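You operate a simulated robot arm through the tools that you are given. There is no shell and no other tool. Be economical: measure what you need, move in short steps, check, and stop when the job is done.

You run a simulated two-armed robot. Do the job below in one go: nothing can be reset, and whatever is moved stays where it is left.

Task
Take the rag from the top of the window table and lay it out flat on the top of the ledger table.

The check looks at the end state, three seconds after you hand in, the way a careful person would. Anything else that was tipped, shoved, dropped, spilled or broken makes it a failure.

Robot
Two 7-joint arms with two-finger parallel grippers on one trunk, on a base that drives. Base frame: it is fixed to the floor where the robot stands at the start and does not move with it; the origin is under the middle of the robot, x ahead of it, y to its left, z up. Units: mm, degrees, N and s.
The left shoulder is at the start at [70, 130, 1037], the right one opposite. With the tool pointing down near the work surface each hand reaches from about 180 to 500 mm from the robot's upright axis, wherever it stands, measured 20 degrees to its own side. Places, roughly: top of the ledger table [0, -1800, 700]. Payload 1.57 kg a hand.
The TCP of each hand is the grasp point between the finger pads, 30 mm short of the fingertips. In the tool frame z runs along the fingers and y along their closing line. The gripper opens to 80 mm. The fingers are 17 mm wide and 12 mm thick; the gripper's body (40 by 82 mm) begins 80 mm behind the TCP.
Orientation is told as [roll, pitch, yaw] about the base's x, y, z axes, in that order, counted from this pose: with the fingers straight down and closing along the base's y, the tool's x points along the base's -x, its y along +y and its z along -z.

Tools
- The arms move only by the tool apply_moves. It takes "left_plan", "right_plan" or both (then of equal length, played together; a hand with none holds still); each is a list of rows, each an object of numbers (a shift or turn left out is 0, a gripper value left out holds the last): "tx", "ty", "tz": the shift along the tool's x, y, z in mm; "ax", "ay", "az": the turn, a rotation vector about the tool's x, y, z in degrees. In form: [{"tx": .., "ty": .., "tz": .., "ax": .., "ay": .., "az": ..}, ...]. A call has 1 to 12 rows; each row is the pose to reach, as a shift and turn from the pose commanded when the call began, along the tool's axes at that moment. "left_claw" and "right_claw" are, for a hand that has rows, the finger opening in mm, from 0 to 80, set as the call begins (left out, the last holds). A row lasts 0.2 s, in which the tool goes at most 50 mm and 8.6 degrees; a call with a longer step from one row to the next is refused whole, and so is a gripper value outside its range. Where a pose cannot be reached the arm comes as near as it can. A force on the tool above 40 N (or 10 N above the force at the start of the call, whichever is more), or a blocked arm, ends the call early, and 0.2 s more pass. Each finger travels about 108 mm/s and halts on what it meets, pressing with about 38 N; the grip force reading is that of the motor and also rises with nothing between the fingers. The clock runs only during rows and for 0.2 s after the last one: add rows that repeat a pose to give the fingers time. It gives the time, the measured TCP pose, the force on the tool (base axes), the opening and the grip force at its end, in the units of the frame above (readings bear some noise), with the torque about the TCP (base axes, N m) and any sound that the robot's microphone picked up, and new pictures: "views" is both (left out), scene, wrist or none (wrist: the cameras of the hands that moved).
- Cameras (640 x 400 px; columns grow to the right, rows downward): "scene" is now at [114.7, 32, 1238.6]; the picture's right is [0.41, -0.91, 0.00], its down [-0.74, -0.34, -0.58] and it looks along [0.53, 0.24, -0.82] (base axes); focal length 291 px, centre (320, 200). "left" rides on the left gripper at [72, 7, -122] in its tool frame; the picture's right is [-0.09, 1.00, 0.00], its down [-0.84, -0.08, -0.54] and it looks along [-0.54, -0.05, 0.84] (tool axes); focal length 238 px, centre (320, 200). "right" rides on the right gripper at [72, -7, -122] in its tool frame; the picture's right is [0.09, 1.00, 0.00], its down [-0.84, 0.08, -0.54] and it looks along [-0.54, 0.05, 0.84] (tool axes); focal length 238 px, centre (320, 200). There is no depth. A picture from a camera that has moved, and an enlarged one, comes with that camera's place and axes in the base frame and with its lens.
- raise_lower(by): slides the trunk up (or, below 0, down) by that many mm; the arms and the scene camera ride with it, the base frame stays. It gives what a move gives, with no picture.
- base_move(legs): drives the robot by 1 to 6 legs, each [ahead, left, turn to the left] in mm, mm and degrees, along the robot's own axes; the way and the turn of a leg run together, so that a leg with both is an arc; at most 1500 mm and 180 degrees a leg. The arms and the cameras ride along, it lands a little off, and it stops where it bumps. It gives what a move gives, and a new picture of the scene camera.
- aim_head(pan, tilt): turns the head with the scene camera to pan (to the left, within 86 degrees either way) and tilt (down, from -29 to 69), counted from straight ahead of the robot. It gives what a move gives, and a new picture of the scene camera.
- zoom(camera, box): a new picture of the part [left, top, right, bottom] of that camera's present view, enlarged. It takes no simulated time.
- job_done(): hands the job in; it is judged then, once.

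Go step by step. Nothing tells you exact positions but the pictures and the camera data: compare them with the known pose of the tool, close in by small moves and look again before you grip or let go. The budget is 120 turns and 260 pictures, counting those below and the enlarged ones. Unless the task says otherwise, let go and move clear before handing in, and close with one line.

The tools are called after "Emit:" as name(argument=value, ...) on one line, values as JSON. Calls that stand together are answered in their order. apply_moves: Moves the arms, as the interface text tells. Its arguments: {"type":"object","properties":{"left_plan":{"type":"array"},"left_claw":{"type":"number"},"right_plan":{"type":"array"},"right_claw":{"type":"number"},"views":{"type":"string","enum":["both","scene","wrist","none"]}},"required":[]} The other tools are called the same way: raise_lower (by) slides the trunk up or down; base_move (legs) drives the base; aim_head (pan, tilt) turns the head that bears the scene camera; zoom (camera, box) takes an enlarged picture of a part of a camera's view; job_done () hands the job in.

At the start:

```text
clock: 0.0
left_position: [336.2, 314.3, 931.9]
left_tool_rot: [-0.1, 0.0, -0.1]
left_force: [-0.6, -0.1, -0.1]
left_wrist_torque: [-0.04, 0.03, 0.01]
left_opening: 80.1
left_finger_force: 0.0
right_position: [225.5, -18.6, 949.4]
right_tool_rot: [0.0, 0.0, 0.2]
right_force: [0.2, 0.0, -0.2]
right_wrist_torque: [-0.03, -0.01, -0.02]
right_opening: 79.9
right_finger_force: 0.0
trunk travel left (down, up): [-675.0, 265.0]
robot x, y, heading: [2.2, -1.2, 0.1]
head pan, tilt: [24.4, 54.7]
```

scene: 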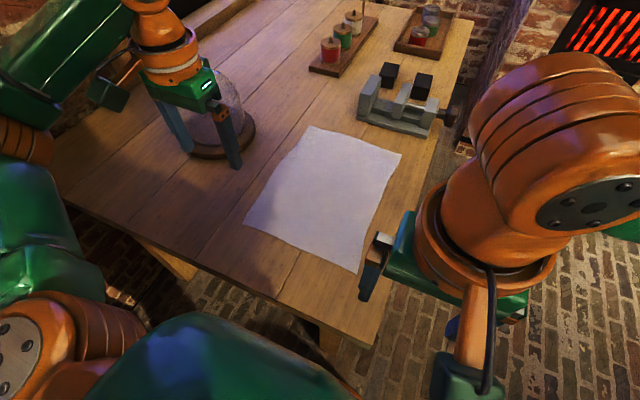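
right: 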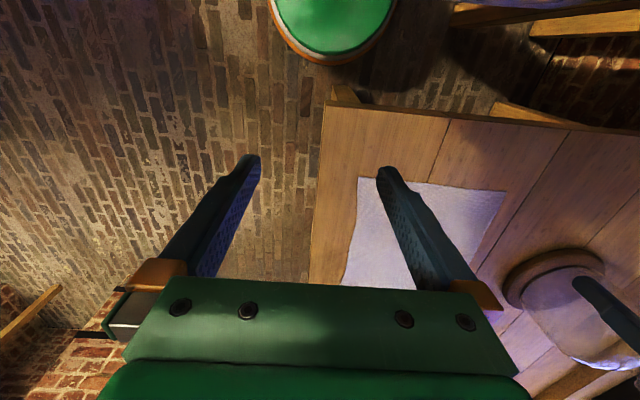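
left: 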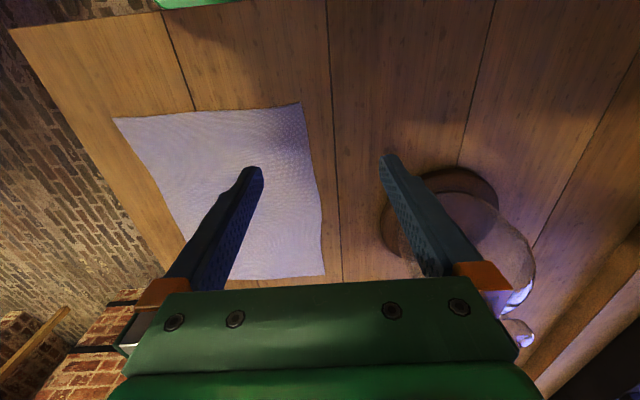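

The rag lies flat on the table ahead, about x 320–630, y 55–290 at z≈750. First I look round toward the ledger table before planning the lift.

Emit:
aim_head(pan=-86, tilt=20)

Emit:
aim_head(pan=-40, tilt=40)

Emit:
aim_head(pan=0, tilt=55)

```text
clock: 1.9
left_position: [336.6, 314.9, 931.5]
left_tool_rot: [0.0, -0.1, 0.0]
left_force: [0.1, -0.4, 0.2]
left_wrist_torque: [0.01, 0.0, 0.04]
left_opening: 80.1
left_finger_force: 0.1
right_position: [226.2, -19.2, 949.6]
right_tool_rot: [0.0, 0.1, 0.0]
right_force: [-1.4, -0.4, 0.3]
right_wrist_torque: [-0.01, -0.02, -0.03]
right_opening: 80.4
right_finger_force: 0.0
trunk travel left (down, up): [-675.0, 265.0]
robot x, y, heading: [0.5, -2.4, -0.0]
head pan, tilt: [-85.9, 20.0]
camera scene: at [55.4, -90.8, 1290.3], right [-1.0, -0.07, 0.0], down [-0.02, 0.34, -0.94], along [0.07, -0.94, -0.34], focal length 291 px, centre (320, 200)
```

scene: 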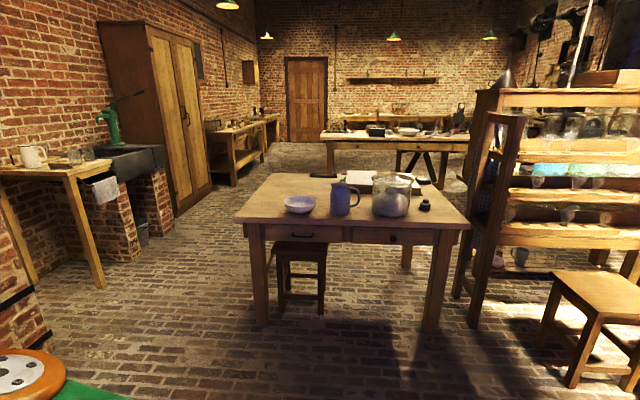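

```text
clock: 3.0
left_position: [337.2, 314.2, 932.7]
left_tool_rot: [0.0, 0.0, 0.1]
left_force: [-0.5, 0.3, -0.1]
left_wrist_torque: [0.01, 0.0, 0.03]
left_opening: 80.0
left_finger_force: 0.1
right_position: [224.7, -17.9, 949.2]
right_tool_rot: [0.1, 0.0, 0.1]
right_force: [0.0, 0.9, 0.6]
right_wrist_torque: [-0.02, -0.02, 0.0]
right_opening: 79.9
right_finger_force: 0.1
trunk travel left (down, up): [-675.0, 265.0]
robot x, y, heading: [-1.7, 1.3, 0.1]
head pan, tilt: [-40.0, 40.0]
camera scene: at [113.7, -52.6, 1258.9], right [-0.64, -0.77, 0.0], down [-0.49, 0.41, -0.77], along [0.59, -0.49, -0.64], focal length 291 px, centre (320, 200)
```

scene: 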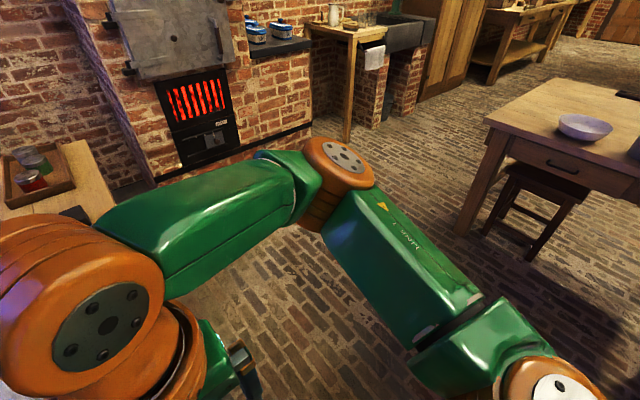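

```text
clock: 4.1
left_position: [337.0, 315.0, 932.1]
left_tool_rot: [0.0, 0.0, 0.0]
left_force: [0.4, -0.7, 0.3]
left_wrist_torque: [-0.02, 0.01, 0.0]
left_opening: 80.0
left_finger_force: 0.0
right_position: [225.8, -19.7, 949.6]
right_tool_rot: [0.0, 0.0, 0.1]
right_force: [0.5, -0.6, -0.3]
right_wrist_torque: [0.01, 0.0, -0.01]
right_opening: 80.1
right_finger_force: 0.0
trunk travel left (down, up): [-675.0, 265.0]
robot x, y, heading: [-1.7, -1.1, 0.1]
head pan, tilt: [0.0, 55.0]
camera scene: at [120.8, 2.0, 1238.2], right [0.0, -1.0, 0.0], down [-0.82, 0.0, -0.57], along [0.57, 0.0, -0.82], focal length 291 px, centre (320, 200)
```

scene: 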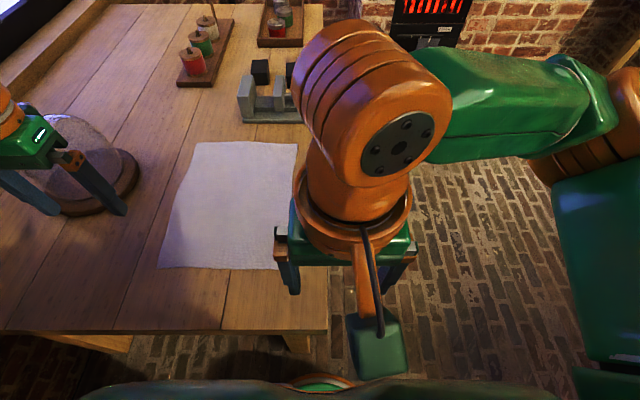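

The ledger table has items along its near side (bowl, jug, jar, ink), so I need a higher look before choosing the spot. I raise the trunk and look again.

Emit:
raise_lower(by=260)

Emit:
aim_head(pan=-86, tilt=25)

Emit:
zoom(camera="scene", box=[210, 130, 490, 305])

```text
clock: 6.8
left_position: [336.7, 313.8, 1191.6]
left_tool_rot: [0.0, 0.0, -0.1]
left_force: [-0.2, 0.1, -0.4]
left_wrist_torque: [-0.01, 0.0, 0.01]
left_opening: 80.0
left_finger_force: 0.0
right_position: [227.0, -19.9, 1209.3]
right_tool_rot: [-0.1, 0.0, 0.1]
right_force: [0.3, 0.1, -0.9]
right_wrist_torque: [-0.01, -0.02, 0.0]
right_opening: 79.9
right_finger_force: 0.0
trunk travel left (down, up): [-935.0, 5.0]
robot x, y, heading: [-1.0, 0.5, -0.2]
head pan, tilt: [0.0, 55.0]
```

```text
clock: 8.3
left_position: [337.3, 314.3, 1191.8]
left_tool_rot: [0.0, 0.0, 0.0]
left_force: [-0.1, 0.4, 0.2]
left_wrist_torque: [0.0, -0.01, -0.02]
left_opening: 80.0
left_finger_force: 0.0
right_position: [226.4, -19.0, 1208.3]
right_tool_rot: [0.1, 0.0, 0.1]
right_force: [0.4, 0.7, -0.3]
right_wrist_torque: [0.03, -0.04, -0.08]
right_opening: 80.1
right_finger_force: 0.1
trunk travel left (down, up): [-935.0, 5.0]
robot x, y, heading: [0.2, 2.3, -0.0]
head pan, tilt: [-85.9, 25.0]
camera scene: at [55.4, -89.7, 1542.2], right [-1.0, -0.07, 0.0], down [-0.03, 0.42, -0.91], along [0.06, -0.9, -0.42], focal length 291 px, centre (320, 200)
```

scene: 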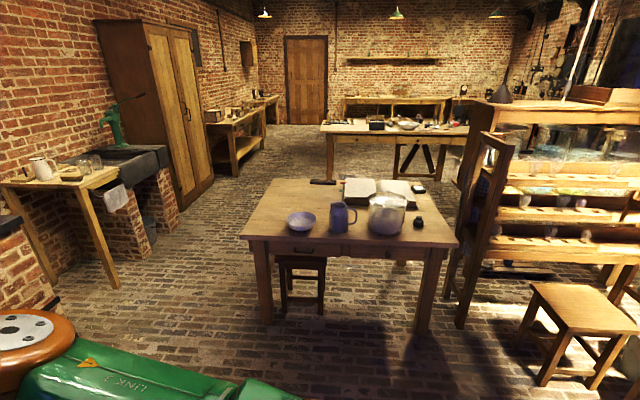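

```text
2.29 times, centred on (350, 218) of scene
camera zoom: at [55.4, -89.7, 1542.2], right [-1.0, -0.07, 0.0], down [-0.03, 0.42, -0.91], along [0.06, -0.9, -0.42], focal length 665 px, centre (251, 160)
```

zoom: 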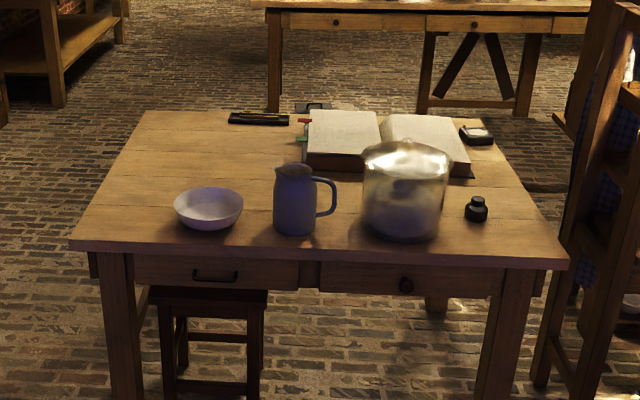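

The ledger table is free at x≈80–560, y≈-1620…-2130 (its +x end, behind the bowl, left of the book). I'll take the rag by its long right edge, from the right side of the window table, so I drive there with the arms high.

Emit:
base_move(legs=[[0, -500, 0], [472, 0, 0], [0, 0, 90]])

Emit:
aim_head(pan=0, tilt=50)

```text
clock: 17.6
left_position: [156.0, -164.7, 1192.6]
left_tool_rot: [0.0, 0.0, 90.7]
left_force: [-0.3, 0.7, -0.3]
left_wrist_torque: [0.0, 0.01, -0.01]
left_opening: 79.8
left_finger_force: 0.1
right_position: [490.7, -270.9, 1209.2]
right_tool_rot: [0.0, 0.0, 90.7]
right_force: [-0.5, 0.5, 0.0]
right_wrist_torque: [0.01, 0.03, -0.05]
right_opening: 79.9
right_finger_force: 0.1
trunk travel left (down, up): [-935.0, 5.0]
robot x, y, heading: [476.1, -497.3, 90.5]
head pan, tilt: [-85.9, 25.0]
camera scene: at [564.3, -437.7, 1542.2], right [0.08, -1.0, 0.0], down [-0.42, -0.03, -0.91], along [0.9, 0.07, -0.42], focal length 291 px, centre (320, 200)
```

scene: 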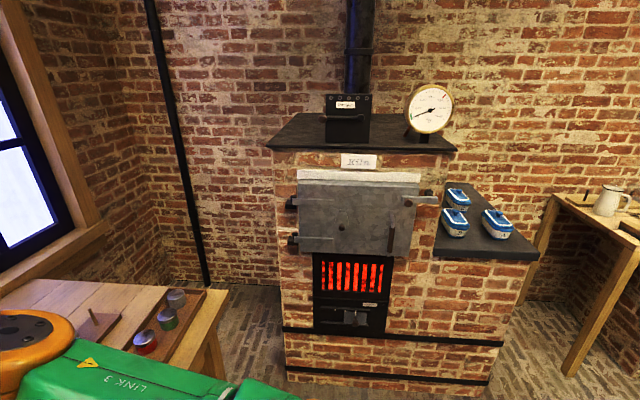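

```text
clock: 19.2
left_position: [156.0, -164.6, 1191.3]
left_tool_rot: [0.0, 0.0, 90.7]
left_force: [0.3, -0.6, 0.1]
left_wrist_torque: [0.0, -0.01, 0.01]
left_opening: 80.1
left_finger_force: 0.0
right_position: [491.9, -270.1, 1208.3]
right_tool_rot: [0.0, 0.0, 90.7]
right_force: [0.1, 0.5, -0.4]
right_wrist_torque: [0.01, 0.0, 0.02]
right_opening: 80.0
right_finger_force: 0.1
trunk travel left (down, up): [-935.0, 5.0]
robot x, y, heading: [478.1, -498.0, 90.7]
head pan, tilt: [0.0, 50.0]
camera scene: at [471.3, -368.4, 1504.7], right [1.0, 0.01, 0.0], down [0.01, -0.77, -0.64], along [-0.01, 0.64, -0.77], focal length 291 px, centre (320, 200)
```

scene: 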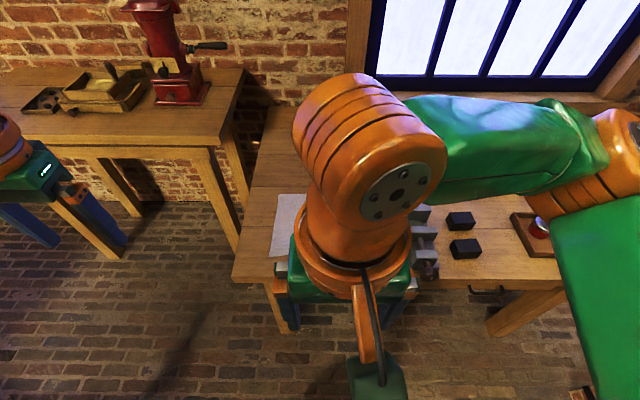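

Floor here is clear. I move up to the table and spread the hands over the rag's right edge.

Emit:
base_move(legs=[[262, 0, -0.7]])

Emit:
apply_moves(left_plan=[{"ty": -45}, {"ty": -90}, {"ty": -135}, {"ty": -175}], right_plan=[{"ty": -45}, {"ty": -90}, {"ty": -120}, {"ty": -120}])

```text
clock: 21.1
left_position: [160.2, 101.0, 1192.7]
left_tool_rot: [0.0, -0.2, 89.9]
left_force: [0.5, -0.7, -0.2]
left_wrist_torque: [0.03, 0.01, 0.02]
left_opening: 80.0
left_finger_force: 0.0
right_position: [492.3, -12.6, 1210.4]
right_tool_rot: [0.0, -0.3, 89.9]
right_force: [-1.1, -0.2, 0.6]
right_wrist_torque: [0.01, 0.02, 0.02]
right_opening: 80.2
right_finger_force: 0.1
trunk travel left (down, up): [-935.0, 5.0]
robot x, y, heading: [474.6, -231.7, 89.8]
head pan, tilt: [0.0, 50.0]
camera scene: at [471.5, -108.8, 1505.1], right [1.0, 0.0, 0.0], down [0.0, -0.76, -0.65], along [0.0, 0.65, -0.76], focal length 291 px, centre (320, 200)
```

scene: 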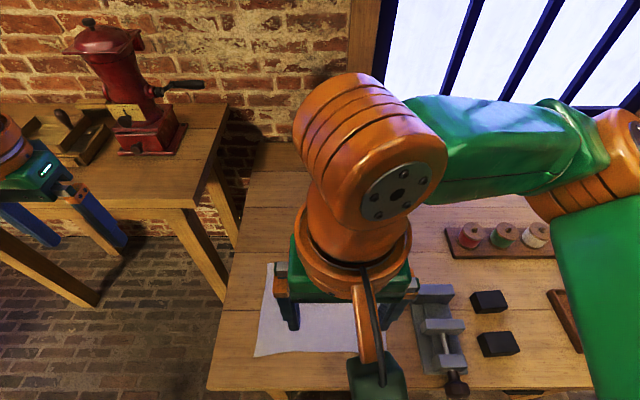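

```text
clock: 22.1
left_position: [333.6, 104.6, 1190.9]
left_tool_rot: [0.1, 0.1, 89.9]
left_force: [0.2, 0.7, -0.2]
left_wrist_torque: [0.0, 0.03, 0.01]
left_opening: 79.9
left_finger_force: 0.0
right_position: [612.6, -5.0, 1207.7]
right_tool_rot: [0.1, 0.2, 90.0]
right_force: [-0.5, -0.1, 0.0]
right_wrist_torque: [0.02, -0.01, -0.01]
right_opening: 79.8
right_finger_force: 0.0
trunk travel left (down, up): [-935.0, 5.0]
robot x, y, heading: [473.5, -232.3, 89.6]
head pan, tilt: [0.0, 50.0]
camera scene: at [472.6, -102.9, 1504.5], right [1.0, 0.0, 0.0], down [0.0, -0.77, -0.64], along [0.0, 0.64, -0.77], focal length 291 px, centre (320, 200)
camera right: at [618.6, -77.4, 1330.8], right [-1.0, -0.09, 0.0], down [-0.08, 0.84, 0.54], along [-0.05, 0.54, -0.84], focal length 238 px, centre (320, 200)
camera left: at [326.8, 33.3, 1313.6], right [-1.0, 0.09, 0.0], down [0.08, 0.84, 0.54], along [0.05, 0.54, -0.84], focal length 238 px, centre (320, 200)
```

scene: 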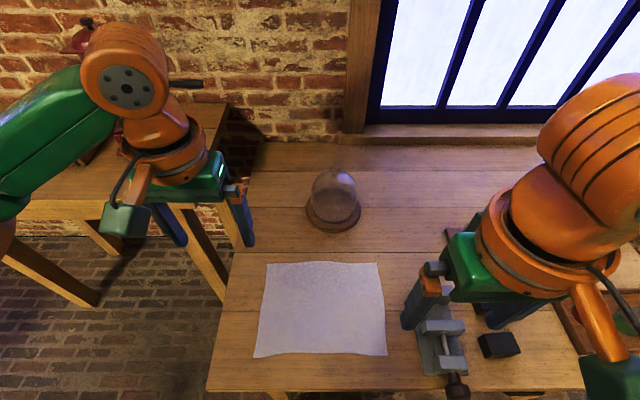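
right: 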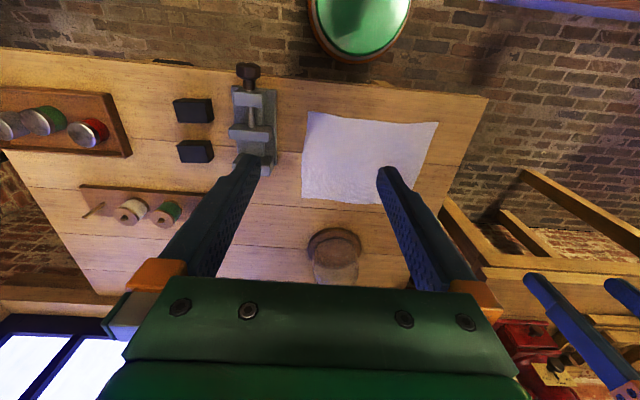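
left: 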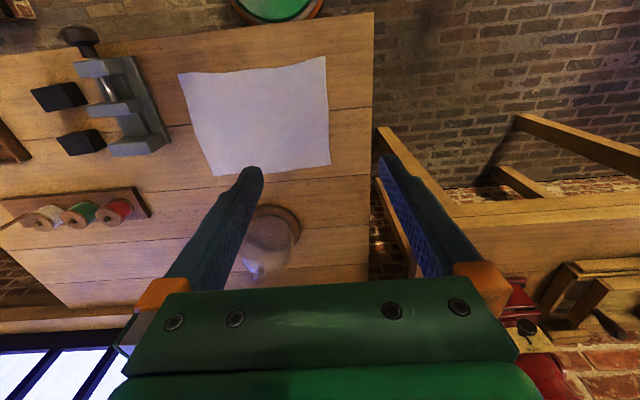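

The rag's near edge runs at y≈50 from x≈317 to 629, table z≈748. I place the hands over spots just inside that edge's ends and lower the trunk.

Emit:
apply_moves(left_plan=[{"tx": 21, "ty": -3}, {"tx": 42, "ty": -6}, {"tx": 42, "ty": -6}], right_plan=[{"tx": -33, "ty": 3}, {"tx": -67, "ty": 7}, {"tx": -67, "ty": 7}], left_claw=45, right_claw=45, views="none")

Emit:
raise_lower(by=-340)

Emit:
apply_moves(left_plan=[{"tz": 0}], right_plan=[{"tz": 17}])

```text
clock: 22.9
left_position: [339.2, 60.4, 1191.4]
left_tool_rot: [0.1, 0.0, 89.9]
left_force: [0.4, -0.6, 0.5]
left_wrist_torque: [0.03, 0.03, -0.03]
left_opening: 45.2
left_finger_force: 0.1
right_position: [606.0, 60.4, 1208.9]
right_tool_rot: [0.1, 0.0, 89.9]
right_force: [0.6, 0.9, 0.7]
right_wrist_torque: [-0.01, -0.02, -0.01]
right_opening: 45.2
right_finger_force: 0.0
trunk travel left (down, up): [-935.0, 5.0]
robot x, y, heading: [473.7, -237.6, 90.1]
head pan, tilt: [0.0, 50.0]
```

```text
clock: 26.2
left_position: [340.2, 61.8, 851.5]
left_tool_rot: [0.0, 0.0, 89.8]
left_force: [0.0, 0.1, -0.4]
left_wrist_torque: [0.02, -0.01, 0.01]
left_opening: 44.8
left_finger_force: 0.0
right_position: [605.7, 58.8, 870.8]
right_tool_rot: [0.1, 0.1, 90.0]
right_force: [-1.0, 0.0, 0.0]
right_wrist_torque: [0.0, -0.02, -0.02]
right_opening: 45.1
right_finger_force: 0.1
trunk travel left (down, up): [-595.0, 345.0]
robot x, y, heading: [472.6, -233.5, 89.8]
head pan, tilt: [0.0, 50.0]
```

```text
clock: 26.6
left_position: [338.9, 61.7, 852.1]
left_tool_rot: [-0.1, 0.0, 89.9]
left_force: [0.8, 0.1, 0.1]
left_wrist_torque: [-0.03, -0.01, -0.04]
left_opening: 45.0
left_finger_force: 0.0
right_position: [606.5, 60.1, 852.4]
right_tool_rot: [0.0, 0.0, 90.0]
right_force: [-0.5, 0.3, 0.8]
right_wrist_torque: [0.01, 0.02, -0.01]
right_opening: 44.9
right_finger_force: 0.1
trunk travel left (down, up): [-595.0, 345.0]
robot x, y, heading: [473.3, -234.0, 90.0]
head pan, tilt: [0.0, 50.0]
camera scene: at [472.0, -104.2, 1164.7], right [1.0, 0.0, 0.0], down [0.0, -0.77, -0.64], along [0.0, 0.64, -0.77], focal length 291 px, centre (320, 200)
camera right: at [611.9, -11.9, 974.5], right [-1.0, -0.09, 0.0], down [-0.08, 0.84, 0.54], along [-0.05, 0.54, -0.84], focal length 238 px, centre (320, 200)
camera left: at [332.3, -10.0, 974.5], right [-1.0, 0.09, 0.0], down [0.08, 0.84, 0.54], along [0.05, 0.54, -0.84], focal length 238 px, centre (320, 200)
```

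scene: 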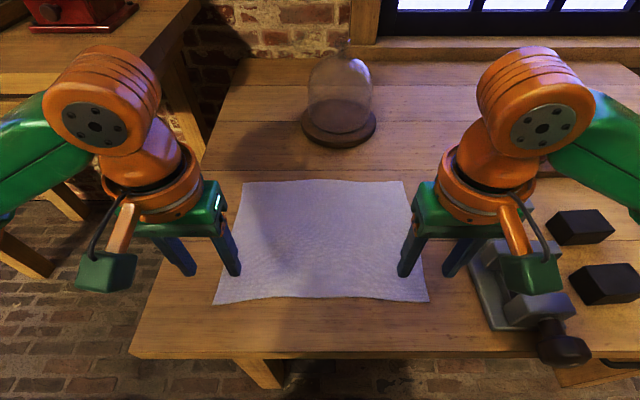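
right: 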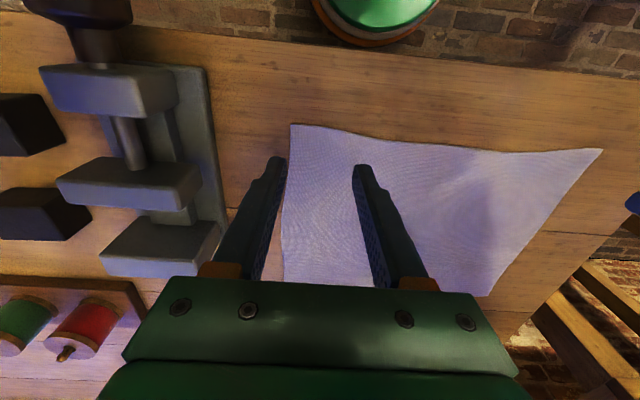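
left: 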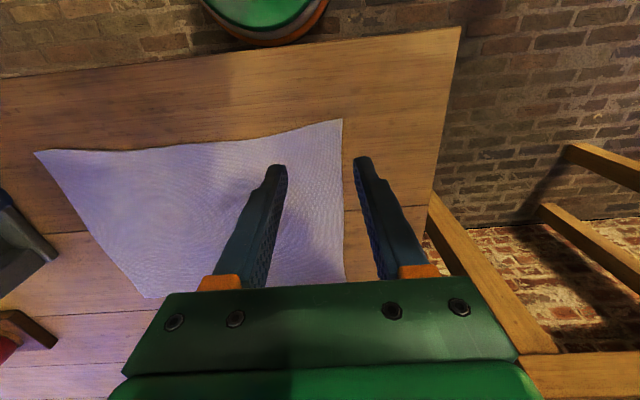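

Both hands are at z 852, symmetric about the edge. I shift them inward slightly and descend to just above the cloth.

Emit:
apply_moves(left_plan=[{"tx": -4, "ty": -14, "tz": 30}, {"tx": -4, "ty": -14, "tz": 64}, {"tx": -4, "ty": -14, "tz": 64}], right_plan=[{"tx": -5, "ty": 14, "tz": 30}, {"tx": -5, "ty": 14, "tz": 64}, {"tx": -5, "ty": 14, "tz": 64}], left_claw=38, right_claw=38)

```text
clock: 27.4
left_position: [353.7, 64.0, 789.4]
left_tool_rot: [0.0, 0.0, 89.8]
left_force: [-0.3, 0.3, 0.1]
left_wrist_torque: [0.03, 0.02, 0.02]
left_opening: 38.3
left_finger_force: 0.1
right_position: [590.7, 64.8, 787.1]
right_tool_rot: [0.0, 0.0, 90.0]
right_force: [0.2, -0.6, -0.9]
right_wrist_torque: [0.02, 0.01, -0.01]
right_opening: 38.3
right_finger_force: 0.0
trunk travel left (down, up): [-595.0, 345.0]
robot x, y, heading: [475.6, -233.1, 89.8]
head pan, tilt: [0.0, 50.0]
camera scene: at [471.6, -104.6, 1164.7], right [1.0, 0.0, 0.0], down [0.0, -0.77, -0.64], along [0.0, 0.64, -0.77], focal length 291 px, centre (320, 200)
camera right: at [597.3, -7.9, 909.2], right [-1.0, -0.09, 0.0], down [-0.08, 0.84, 0.54], along [-0.05, 0.54, -0.84], focal length 238 px, centre (320, 200)
camera left: at [346.0, -6.3, 911.0], right [-1.0, 0.09, 0.0], down [0.08, 0.84, 0.54], along [0.05, 0.54, -0.84], focal length 238 px, centre (320, 200)
```

scene: 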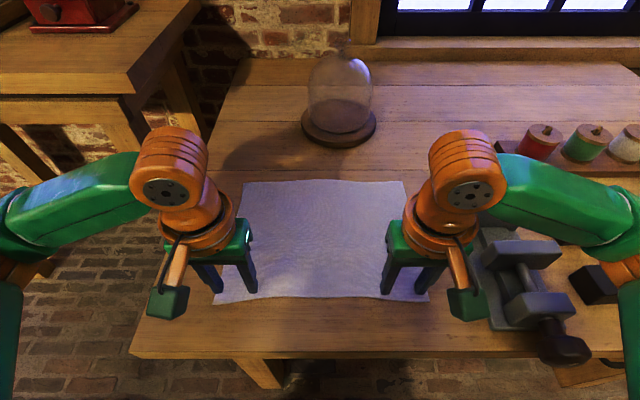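
right: 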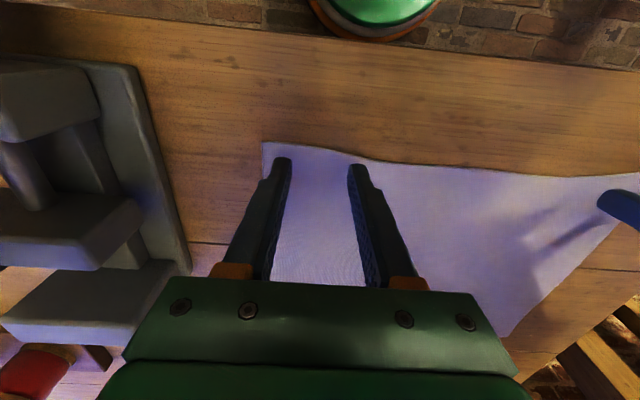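
left: 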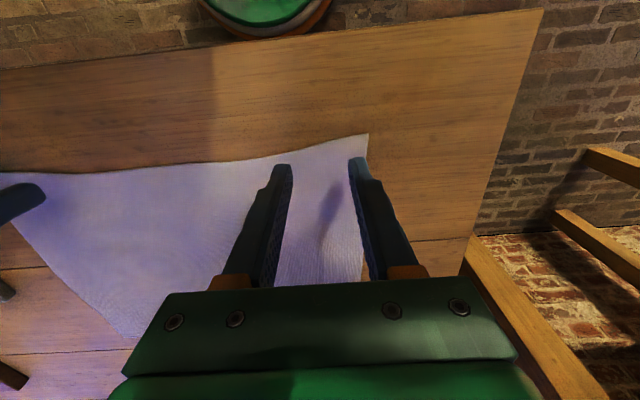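

The fingers straddle cloth near both corners; left goes a touch more inward. Now I feel down for contact.

Emit:
apply_moves(left_plan=[{"ty": -6, "tz": 4}, {"ty": -6, "tz": 8}, {"ty": -6, "tz": 8}], right_plan=[{"tz": 3}, {"tz": 7}, {"tz": 7}], views="none")

```text
clock: 28.2
left_position: [359.1, 65.4, 780.6]
left_tool_rot: [0.0, 0.0, 89.9]
left_force: [0.1, -0.9, -0.3]
left_wrist_torque: [0.0, 0.0, 0.01]
left_opening: 38.1
left_finger_force: 0.0
right_position: [591.0, 63.8, 780.7]
right_tool_rot: [0.0, 0.0, 90.0]
right_force: [-0.3, -0.6, 0.0]
right_wrist_torque: [-0.02, -0.02, 0.0]
right_opening: 38.1
right_finger_force: 0.1
trunk travel left (down, up): [-595.0, 345.0]
robot x, y, heading: [470.9, -228.9, 89.8]
head pan, tilt: [0.0, 50.0]
```

Emit:
apply_moves(left_plan=[{"tz": 2}, {"tz": 4}, {"tz": 4}], right_plan=[{"tz": 2}, {"tz": 4}, {"tz": 4}], views="wrist")

```text
clock: 29.0
left_position: [359.0, 65.0, 777.5]
left_tool_rot: [0.0, 0.0, 89.9]
left_force: [0.0, 0.6, -0.2]
left_wrist_torque: [0.01, -0.02, 0.02]
left_opening: 38.2
left_finger_force: 0.0
right_position: [590.6, 63.6, 776.3]
right_tool_rot: [0.0, 0.1, 89.9]
right_force: [-0.3, -0.3, 0.8]
right_wrist_torque: [0.01, -0.02, -0.02]
right_opening: 38.4
right_finger_force: 0.1
trunk travel left (down, up): [-595.0, 345.0]
robot x, y, heading: [471.5, -235.7, 90.0]
head pan, tilt: [0.0, 50.0]
camera right: at [596.9, -7.5, 899.4], right [-1.0, -0.09, 0.0], down [-0.08, 0.84, 0.54], along [-0.05, 0.54, -0.84], focal length 238 px, centre (320, 200)
camera left: at [351.9, -6.4, 898.6], right [-1.0, 0.09, 0.0], down [0.08, 0.84, 0.54], along [0.05, 0.54, -0.84], focal length 238 px, centre (320, 200)
```

right: 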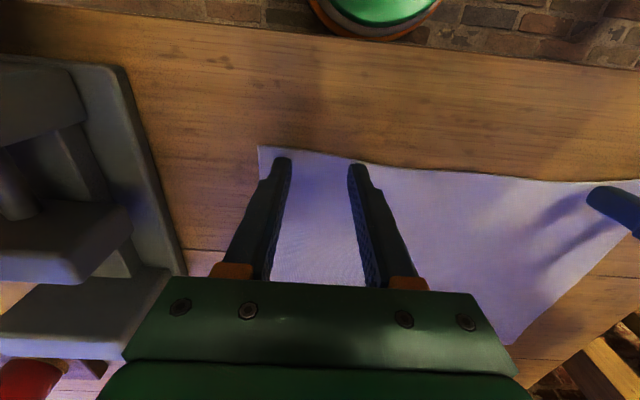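
left: 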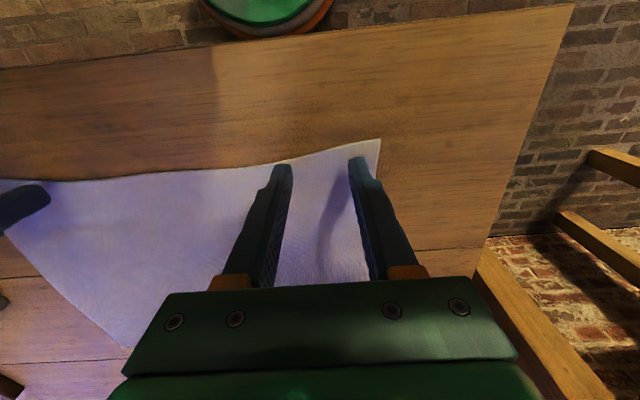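

No contact yet; continue down in small steps, a few mm further onto the cloth.

Emit:
apply_moves(left_plan=[{"tx": -4, "tz": 3}, {"tx": -4, "tz": 6}, {"tx": -4, "tz": 6}], right_plan=[{"tx": -4, "tz": 3}, {"tx": -4, "tz": 6}, {"tx": -4, "tz": 6}], views="none")

Emit:
apply_moves(left_plan=[{"tz": 2}, {"tz": 4}, {"tz": 4}], right_plan=[{"tz": 2}, {"tz": 4}, {"tz": 4}], views="wrist")

```text
clock: 29.8
left_position: [359.2, 69.0, 770.8]
left_tool_rot: [0.0, -0.3, 90.0]
left_force: [-2.2, 2.3, 18.7]
left_wrist_torque: [0.06, 0.01, 0.03]
left_opening: 38.0
left_finger_force: 0.0
right_position: [590.9, 67.2, 772.0]
right_tool_rot: [-0.1, -0.1, 90.1]
right_force: [0.1, 0.1, 0.0]
right_wrist_torque: [0.0, -0.01, -0.02]
right_opening: 38.2
right_finger_force: 0.1
trunk travel left (down, up): [-595.0, 345.0]
robot x, y, heading: [471.0, -234.7, 89.8]
head pan, tilt: [0.0, 50.0]
```

```text
clock: 30.2
left_position: [358.5, 68.7, 771.0]
left_tool_rot: [-0.1, -0.8, 90.1]
left_force: [-1.6, 0.4, 20.3]
left_wrist_torque: [-0.07, 0.07, 0.0]
left_opening: 38.1
left_finger_force: 0.0
right_position: [590.9, 67.0, 771.5]
right_tool_rot: [0.2, -0.3, 89.9]
right_force: [2.0, 1.3, 13.4]
right_wrist_torque: [0.0, -0.22, 0.04]
right_opening: 38.1
right_finger_force: 0.1
trunk travel left (down, up): [-595.0, 345.0]
robot x, y, heading: [472.5, -232.2, 89.7]
head pan, tilt: [0.0, 50.0]
stopped in row 2 (left hand): the force on the tool passed its limit at 43 N (the readings are from after the stop); the commanded pose is now the measured one
camera right: at [597.1, -6.2, 893.4], right [-1.0, -0.09, 0.0], down [-0.08, 0.83, 0.55], along [-0.05, 0.55, -0.84], focal length 238 px, centre (320, 200)
camera left: at [352.1, -4.9, 892.7], right [-1.0, 0.09, 0.0], down [0.08, 0.83, 0.55], along [0.05, 0.55, -0.83], focal length 238 px, centre (320, 200)
```

right: 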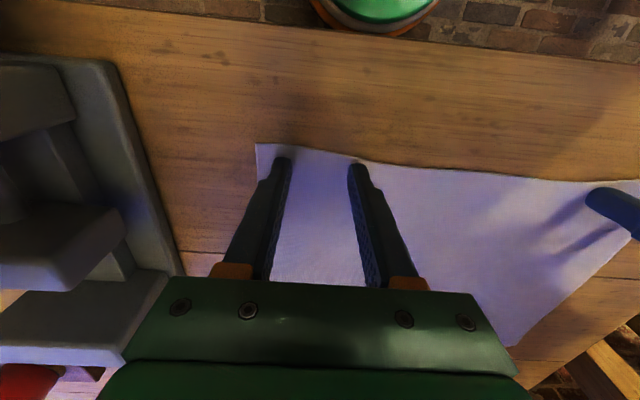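
left: 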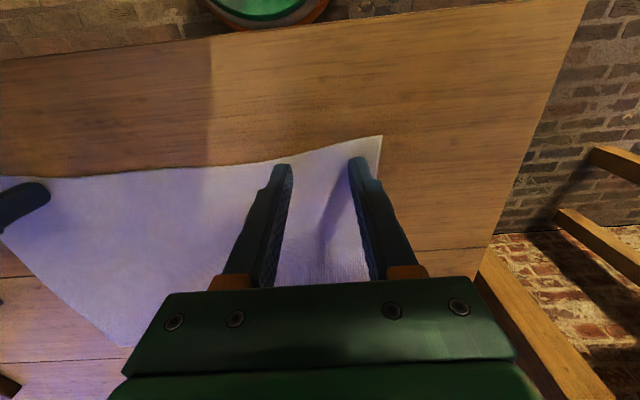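

Both fingertips press lightly on the cloth (table ≈741). Close the grippers, holding still.

Emit:
apply_moves(left_plan=[{"tz": 0}, {"tz": 0}, {"tz": 0}, {"tz": 0}], right_plan=[{"tz": 0}, {"tz": 0}, {"tz": 0}, {"tz": 0}], left_claw=0, right_claw=0)

```text
clock: 31.2
left_position: [359.9, 68.2, 771.7]
left_tool_rot: [-0.1, -0.8, 90.0]
left_force: [14.2, 2.8, 24.3]
left_wrist_torque: [-0.02, -0.45, -0.04]
left_opening: 7.1
left_finger_force: 26.3
right_position: [591.0, 65.5, 771.0]
right_tool_rot: [0.2, -0.4, 90.0]
right_force: [-10.3, 2.7, 22.6]
right_wrist_torque: [-0.08, 0.27, 0.04]
right_opening: 2.0
right_finger_force: 23.8
trunk travel left (down, up): [-595.0, 345.0]
robot x, y, heading: [473.1, -233.4, 89.9]
head pan, tilt: [0.0, 50.0]
camera scene: at [472.8, -109.6, 1165.5], right [1.0, 0.0, 0.0], down [0.0, -0.76, -0.65], along [0.0, 0.65, -0.76], focal length 291 px, centre (320, 200)
camera right: at [597.5, -6.9, 893.3], right [-1.0, -0.09, 0.0], down [-0.07, 0.83, 0.55], along [-0.05, 0.55, -0.84], focal length 238 px, centre (320, 200)
camera left: at [353.0, -5.5, 892.7], right [-1.0, 0.09, 0.0], down [0.08, 0.83, 0.55], along [0.05, 0.55, -0.83], focal length 238 px, centre (320, 200)
```

scene: 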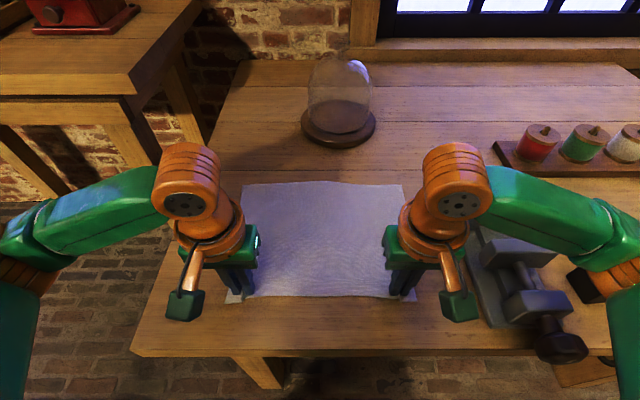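
right: 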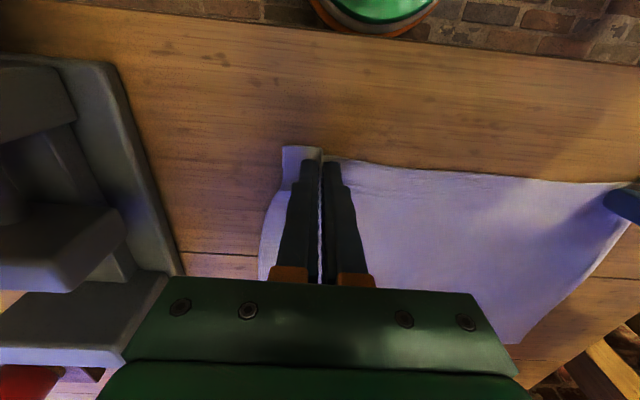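
left: 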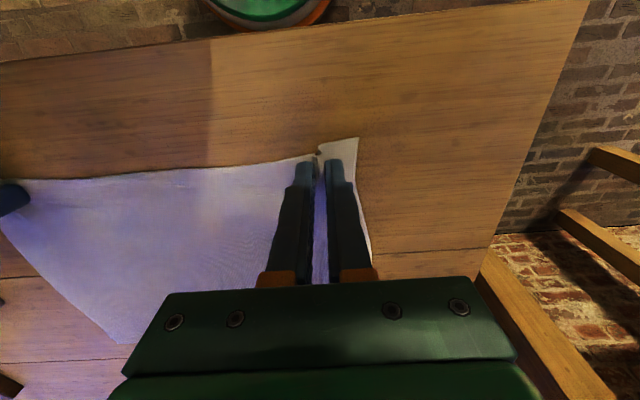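

Cloth bunched into both grippers. I let the grip settle and lift 40 mm to check it holds.

Emit:
apply_moves(left_plan=[{"tz": 0}, {"tz": 0}, {"tz": -10}, {"tz": -25}, {"tz": -40}, {"tz": -40}], right_plan=[{"tz": 0}, {"tz": 0}, {"tz": -10}, {"tz": -25}, {"tz": -40}, {"tz": -40}])

```text
clock: 32.6
left_position: [359.4, 71.1, 809.4]
left_tool_rot: [-0.2, -0.5, 89.9]
left_force: [10.4, 0.3, -0.2]
left_wrist_torque: [0.01, -0.3, -0.01]
left_opening: 6.8
left_finger_force: 25.7
right_position: [589.4, 69.0, 809.2]
right_tool_rot: [0.1, -0.1, 90.0]
right_force: [-10.1, -0.8, 0.1]
right_wrist_torque: [0.0, 0.3, 0.05]
right_opening: 2.2
right_finger_force: 23.3
trunk travel left (down, up): [-595.0, 345.0]
robot x, y, heading: [468.4, -232.7, 90.1]
head pan, tilt: [0.0, 50.0]
camera scene: at [471.6, -104.4, 1164.6], right [1.0, 0.0, 0.0], down [0.0, -0.77, -0.64], along [0.0, 0.64, -0.77], focal length 291 px, centre (320, 200)
camera right: at [596.6, -2.7, 932.3], right [-1.0, -0.09, 0.0], down [-0.08, 0.84, 0.54], along [-0.05, 0.54, -0.84], focal length 238 px, centre (320, 200)
camera left: at [352.4, -1.8, 931.3], right [-1.0, 0.09, 0.0], down [0.08, 0.83, 0.55], along [0.05, 0.54, -0.84], focal length 238 px, centre (320, 200)
```

scene: 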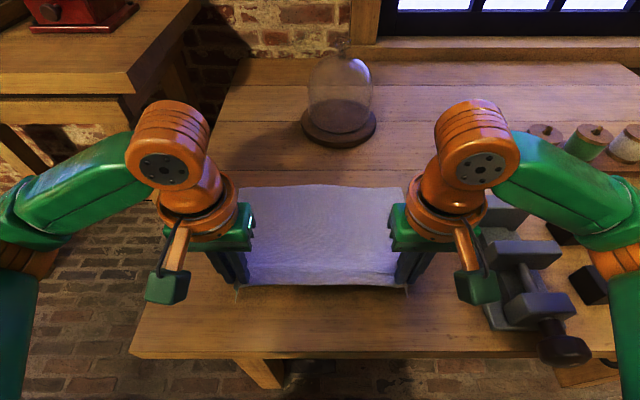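
right: 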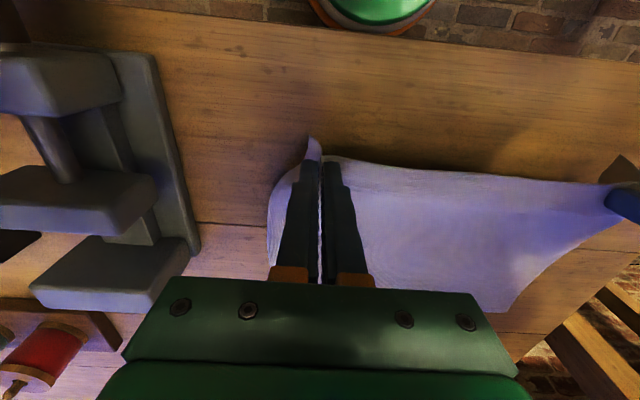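
left: 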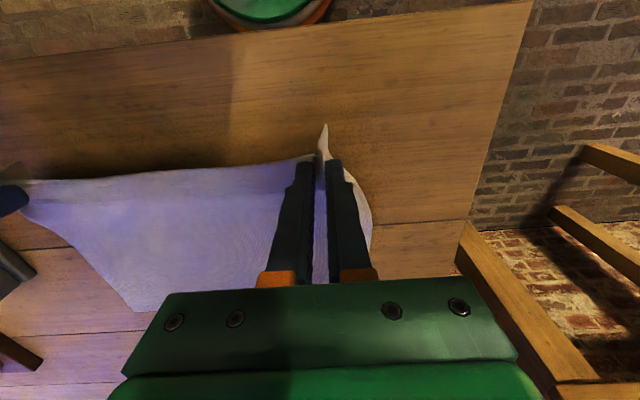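

The rag holds firmly in both hands. I relax the sideways tension slightly and lift it clear with the trunk.

Emit:
apply_moves(left_plan=[{"ty": -2}, {"ty": -2}], right_plan=[{"ty": 2}, {"ty": 2}], views="none")

Emit:
raise_lower(by=330)

Emit:
aim_head(pan=0, tilt=50)

```text
clock: 33.2
left_position: [361.2, 71.8, 808.8]
left_tool_rot: [-0.1, -0.4, 90.1]
left_force: [4.1, 0.0, -1.0]
left_wrist_torque: [-0.02, -0.14, -0.02]
left_opening: 6.8
left_finger_force: 26.0
right_position: [588.7, 69.8, 809.4]
right_tool_rot: [-0.1, -0.1, 89.9]
right_force: [-4.5, 0.5, -0.7]
right_wrist_torque: [0.03, 0.14, 0.0]
right_opening: 1.9
right_finger_force: 23.3
trunk travel left (down, up): [-595.0, 345.0]
robot x, y, heading: [472.0, -237.3, 89.9]
head pan, tilt: [0.0, 50.0]
```

```text
clock: 36.5
left_position: [361.1, 71.1, 1140.0]
left_tool_rot: [0.0, -0.4, 89.9]
left_force: [4.7, -0.5, 0.2]
left_wrist_torque: [0.01, -0.15, -0.06]
left_opening: 6.6
left_finger_force: 26.5
right_position: [588.2, 69.8, 1139.9]
right_tool_rot: [0.1, -0.1, 90.0]
right_force: [-3.7, 0.1, 0.1]
right_wrist_torque: [0.01, 0.14, -0.01]
right_opening: 2.1
right_finger_force: 23.7
trunk travel left (down, up): [-925.0, 15.0]
robot x, y, heading: [469.2, -232.4, 90.1]
head pan, tilt: [0.0, 50.0]
```

```text
clock: 37.1
left_position: [361.6, 70.6, 1139.0]
left_tool_rot: [-0.2, -0.4, 90.0]
left_force: [4.6, 0.8, 0.2]
left_wrist_torque: [0.02, -0.16, -0.01]
left_opening: 6.6
left_finger_force: 26.2
right_position: [588.1, 70.3, 1140.1]
right_tool_rot: [0.1, -0.1, 90.0]
right_force: [-4.7, 0.4, 0.1]
right_wrist_torque: [-0.02, 0.13, 0.04]
right_opening: 1.8
right_finger_force: 23.8
trunk travel left (down, up): [-925.0, 15.0]
robot x, y, heading: [474.0, -234.1, 90.1]
head pan, tilt: [0.0, 50.0]
camera scene: at [471.6, -104.3, 1494.7], right [1.0, 0.0, 0.0], down [0.0, -0.77, -0.64], along [0.0, 0.64, -0.77], focal length 291 px, centre (320, 200)
```

scene: 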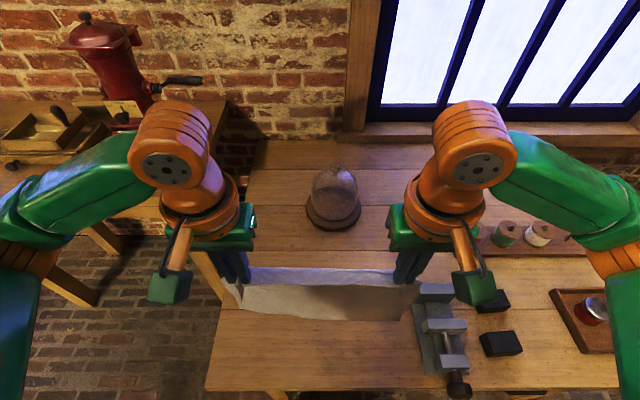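

The rag hangs freely between the hands. I back off, turn and drive round to the free (+x) end of the ledger table.

Emit:
base_move(legs=[[-450, 0, 0], [0, 0, 90], [-520, 0, 0], [0, 1190, 0]])

Emit:
aim_head(pan=0, tilt=35)

```text
clock: 51.9
left_position: [691.3, -1980.4, 1139.2]
left_tool_rot: [-0.1, -0.5, -179.6]
left_force: [-0.6, 7.8, 0.8]
left_wrist_torque: [0.22, -0.02, -0.03]
left_opening: 2.7
left_finger_force: 24.9
right_position: [692.2, -1752.4, 1139.9]
right_tool_rot: [0.1, 0.0, -179.7]
right_force: [0.2, -7.2, 0.2]
right_wrist_torque: [-0.24, 0.03, 0.0]
right_opening: 2.2
right_finger_force: 23.8
trunk travel left (down, up): [-925.0, 15.0]
robot x, y, heading: [996.7, -1870.1, -179.9]
head pan, tilt: [0.0, 50.0]
camera scene: at [866.6, -1865.4, 1494.7], right [0.0, 1.0, 0.0], down [0.77, 0.0, -0.64], along [-0.64, 0.0, -0.77], focal length 291 px, centre (320, 200)
```

scene: 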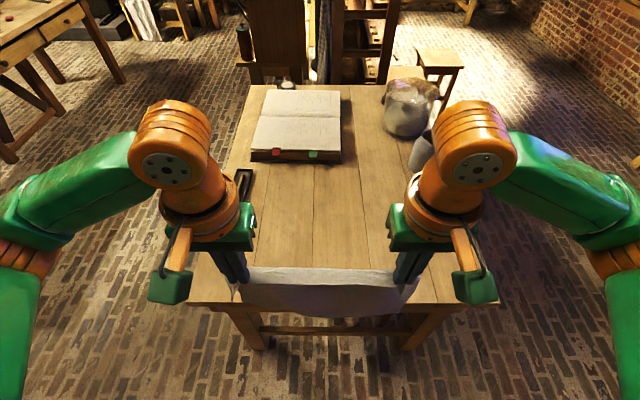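

```text
clock: 52.7
left_position: [692.2, -1981.0, 1139.3]
left_tool_rot: [0.0, -0.5, -179.6]
left_force: [-0.4, 5.8, -0.9]
left_wrist_torque: [0.18, -0.01, -0.03]
left_opening: 2.9
left_finger_force: 23.4
right_position: [691.7, -1754.2, 1141.7]
right_tool_rot: [0.1, -0.1, -179.6]
right_force: [0.3, -6.2, 0.2]
right_wrist_torque: [-0.23, -0.01, -0.01]
right_opening: 2.2
right_finger_force: 23.3
trunk travel left (down, up): [-925.0, 15.0]
robot x, y, heading: [994.1, -1869.4, -179.7]
head pan, tilt: [0.0, 35.0]
camera scene: at [855.6, -1866.5, 1516.3], right [0.0, 1.0, 0.0], down [0.57, 0.0, -0.82], along [-0.82, 0.0, -0.57], focal length 291 px, centre (320, 200)
```

scene: 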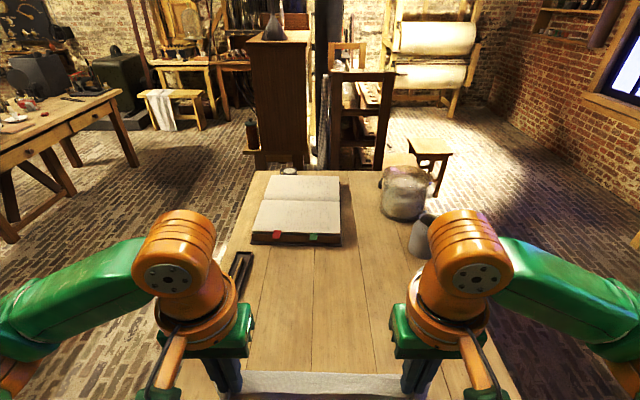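

I'm at the free end of the ledger table: near edge x≈577, book beyond x≈45, pen tray near y≈-2150, bowl and jug beyond y>-1590. I drive in until the axis is about 223 mm from the edge.

Emit:
base_move(legs=[[195, 3, 0]])

Emit:
apply_moves(left_plan=[{"tx": -40}, {"tx": -80}, {"tx": -120}, {"tx": -160}, {"tx": -195}, {"tx": -195}], right_plan=[{"tx": -40}, {"tx": -80}, {"tx": -120}, {"tx": -160}, {"tx": -195}, {"tx": -195}])

```text
clock: 54.2
left_position: [499.6, -1984.4, 1140.9]
left_tool_rot: [-0.1, -0.5, -179.7]
left_force: [-0.4, 6.5, 0.4]
left_wrist_torque: [0.17, 0.02, -0.06]
left_opening: 2.8
left_finger_force: 24.7
right_position: [499.8, -1758.2, 1141.2]
right_tool_rot: [0.1, -0.4, -179.8]
right_force: [0.9, -7.0, -0.4]
right_wrist_torque: [-0.23, 0.01, -0.03]
right_opening: 1.9
right_finger_force: 24.2
trunk travel left (down, up): [-925.0, 15.0]
robot x, y, heading: [796.5, -1868.4, -180.0]
head pan, tilt: [0.0, 35.0]
camera scene: at [664.8, -1869.8, 1516.9], right [0.0, 1.0, 0.0], down [0.57, 0.0, -0.82], along [-0.82, 0.0, -0.57], focal length 291 px, centre (320, 200)
```

scene: 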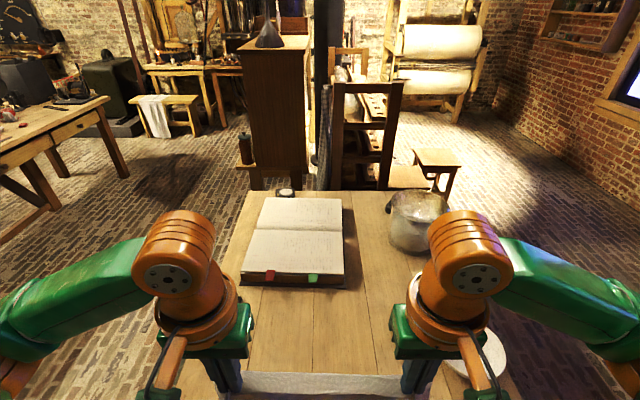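

```text
clock: 55.6
left_position: [318.1, -1987.5, 1141.9]
left_tool_rot: [-0.2, -0.5, -180.0]
left_force: [-0.3, 21.5, 0.8]
left_wrist_torque: [0.67, 0.01, -0.05]
left_opening: 2.7
left_finger_force: 24.1
left hand out of reach, approached as far as the arm can: row 5, 6
right_position: [317.8, -1753.4, 1139.1]
right_tool_rot: [0.3, -0.3, -179.5]
right_force: [1.1, -20.9, -0.3]
right_wrist_torque: [-0.73, 0.02, 0.09]
right_opening: 2.2
right_finger_force: 23.5
right hand out of reach, approached as far as the arm can: row 5, 6
trunk travel left (down, up): [-925.0, 15.0]
robot x, y, heading: [800.4, -1869.4, -180.0]
head pan, tilt: [0.0, 35.0]
camera scene: at [661.1, -1869.8, 1516.6], right [0.0, 1.0, 0.0], down [0.57, 0.0, -0.82], along [-0.82, 0.0, -0.57], focal length 291 px, centre (320, 200)
camera right: at [388.6, -1745.6, 1261.8], right [0.1, -0.99, 0.0], down [-0.83, -0.08, 0.55], along [-0.54, -0.06, -0.84], focal length 238 px, centre (320, 200)
camera left: at [390.2, -1994.9, 1263.0], right [-0.09, -1.0, 0.0], down [-0.83, 0.07, 0.55], along [-0.55, 0.05, -0.83], focal length 238 px, centre (320, 200)
```

scene: 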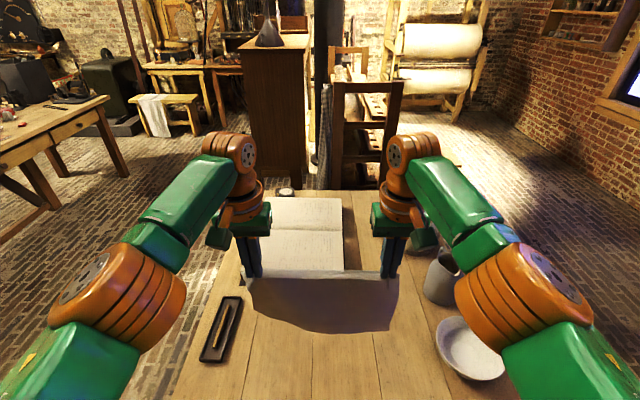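
right: 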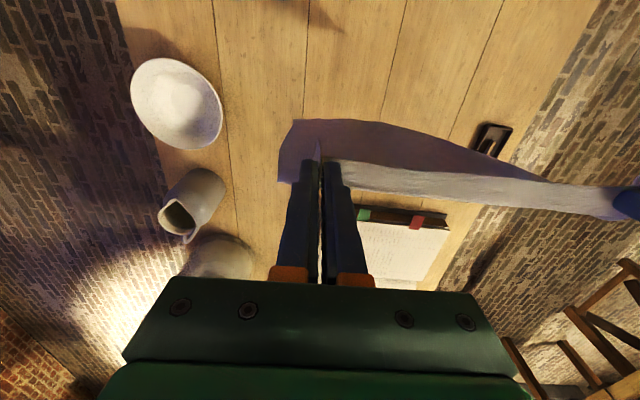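
left: 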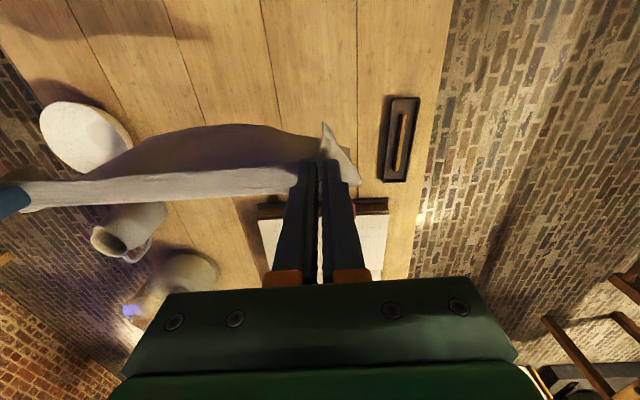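

The reach limit is about 480 mm, so I pull back slightly, relax the tension, and lower the trunk until the rag's bottom edge is just above the table.

Emit:
apply_moves(left_plan=[{"tx": 20, "ty": -4}, {"tx": 20, "ty": -4}], right_plan=[{"tx": 20, "ty": 4}, {"tx": 20, "ty": 4}], views="none")

Emit:
raise_lower(by=-165)

Emit:
aim_head(pan=0, tilt=50)

```text
clock: 56.2
left_position: [337.4, -1984.7, 1140.8]
left_tool_rot: [-0.2, -0.4, -179.7]
left_force: [0.5, 10.5, -0.6]
left_wrist_torque: [0.33, 0.02, -0.06]
left_opening: 2.4
left_finger_force: 23.3
right_position: [336.5, -1755.5, 1138.3]
right_tool_rot: [0.1, -0.1, -179.7]
right_force: [0.4, -11.3, 0.0]
right_wrist_torque: [-0.35, -0.02, 0.0]
right_opening: 2.4
right_finger_force: 24.1
trunk travel left (down, up): [-925.0, 15.0]
robot x, y, heading: [796.7, -1872.2, -179.9]
head pan, tilt: [0.0, 35.0]
```

```text
clock: 58.1
left_position: [335.6, -1984.5, 976.3]
left_tool_rot: [-0.1, -0.4, -179.8]
left_force: [0.2, 9.5, -0.2]
left_wrist_torque: [0.31, -0.01, -0.04]
left_opening: 2.3
left_finger_force: 24.1
right_position: [336.4, -1756.6, 972.3]
right_tool_rot: [0.1, -0.1, -179.7]
right_force: [0.0, -9.0, -0.8]
right_wrist_torque: [-0.28, -0.03, 0.03]
right_opening: 2.1
right_finger_force: 23.7
trunk travel left (down, up): [-760.0, 180.0]
robot x, y, heading: [797.9, -1870.2, -180.0]
head pan, tilt: [0.0, 35.0]
```

```text
clock: 58.9
left_position: [336.7, -1983.9, 976.1]
left_tool_rot: [-0.1, -0.4, -179.9]
left_force: [0.6, 10.1, 0.6]
left_wrist_torque: [0.32, 0.02, -0.09]
left_opening: 2.5
left_finger_force: 24.1
right_position: [335.2, -1754.6, 973.6]
right_tool_rot: [0.1, -0.1, -179.8]
right_force: [0.5, -10.0, 0.1]
right_wrist_torque: [-0.29, 0.0, 0.06]
right_opening: 2.3
right_finger_force: 23.2
trunk travel left (down, up): [-760.0, 180.0]
robot x, y, heading: [796.6, -1874.1, -179.7]
head pan, tilt: [0.0, 50.0]
camera scene: at [670.4, -1869.9, 1329.7], right [0.0, 1.0, 0.0], down [0.77, 0.0, -0.64], along [-0.64, 0.0, -0.77], focal length 291 px, centre (320, 200)
```

scene: 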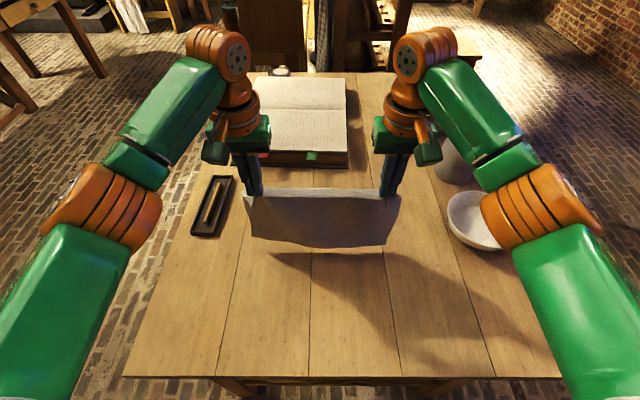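

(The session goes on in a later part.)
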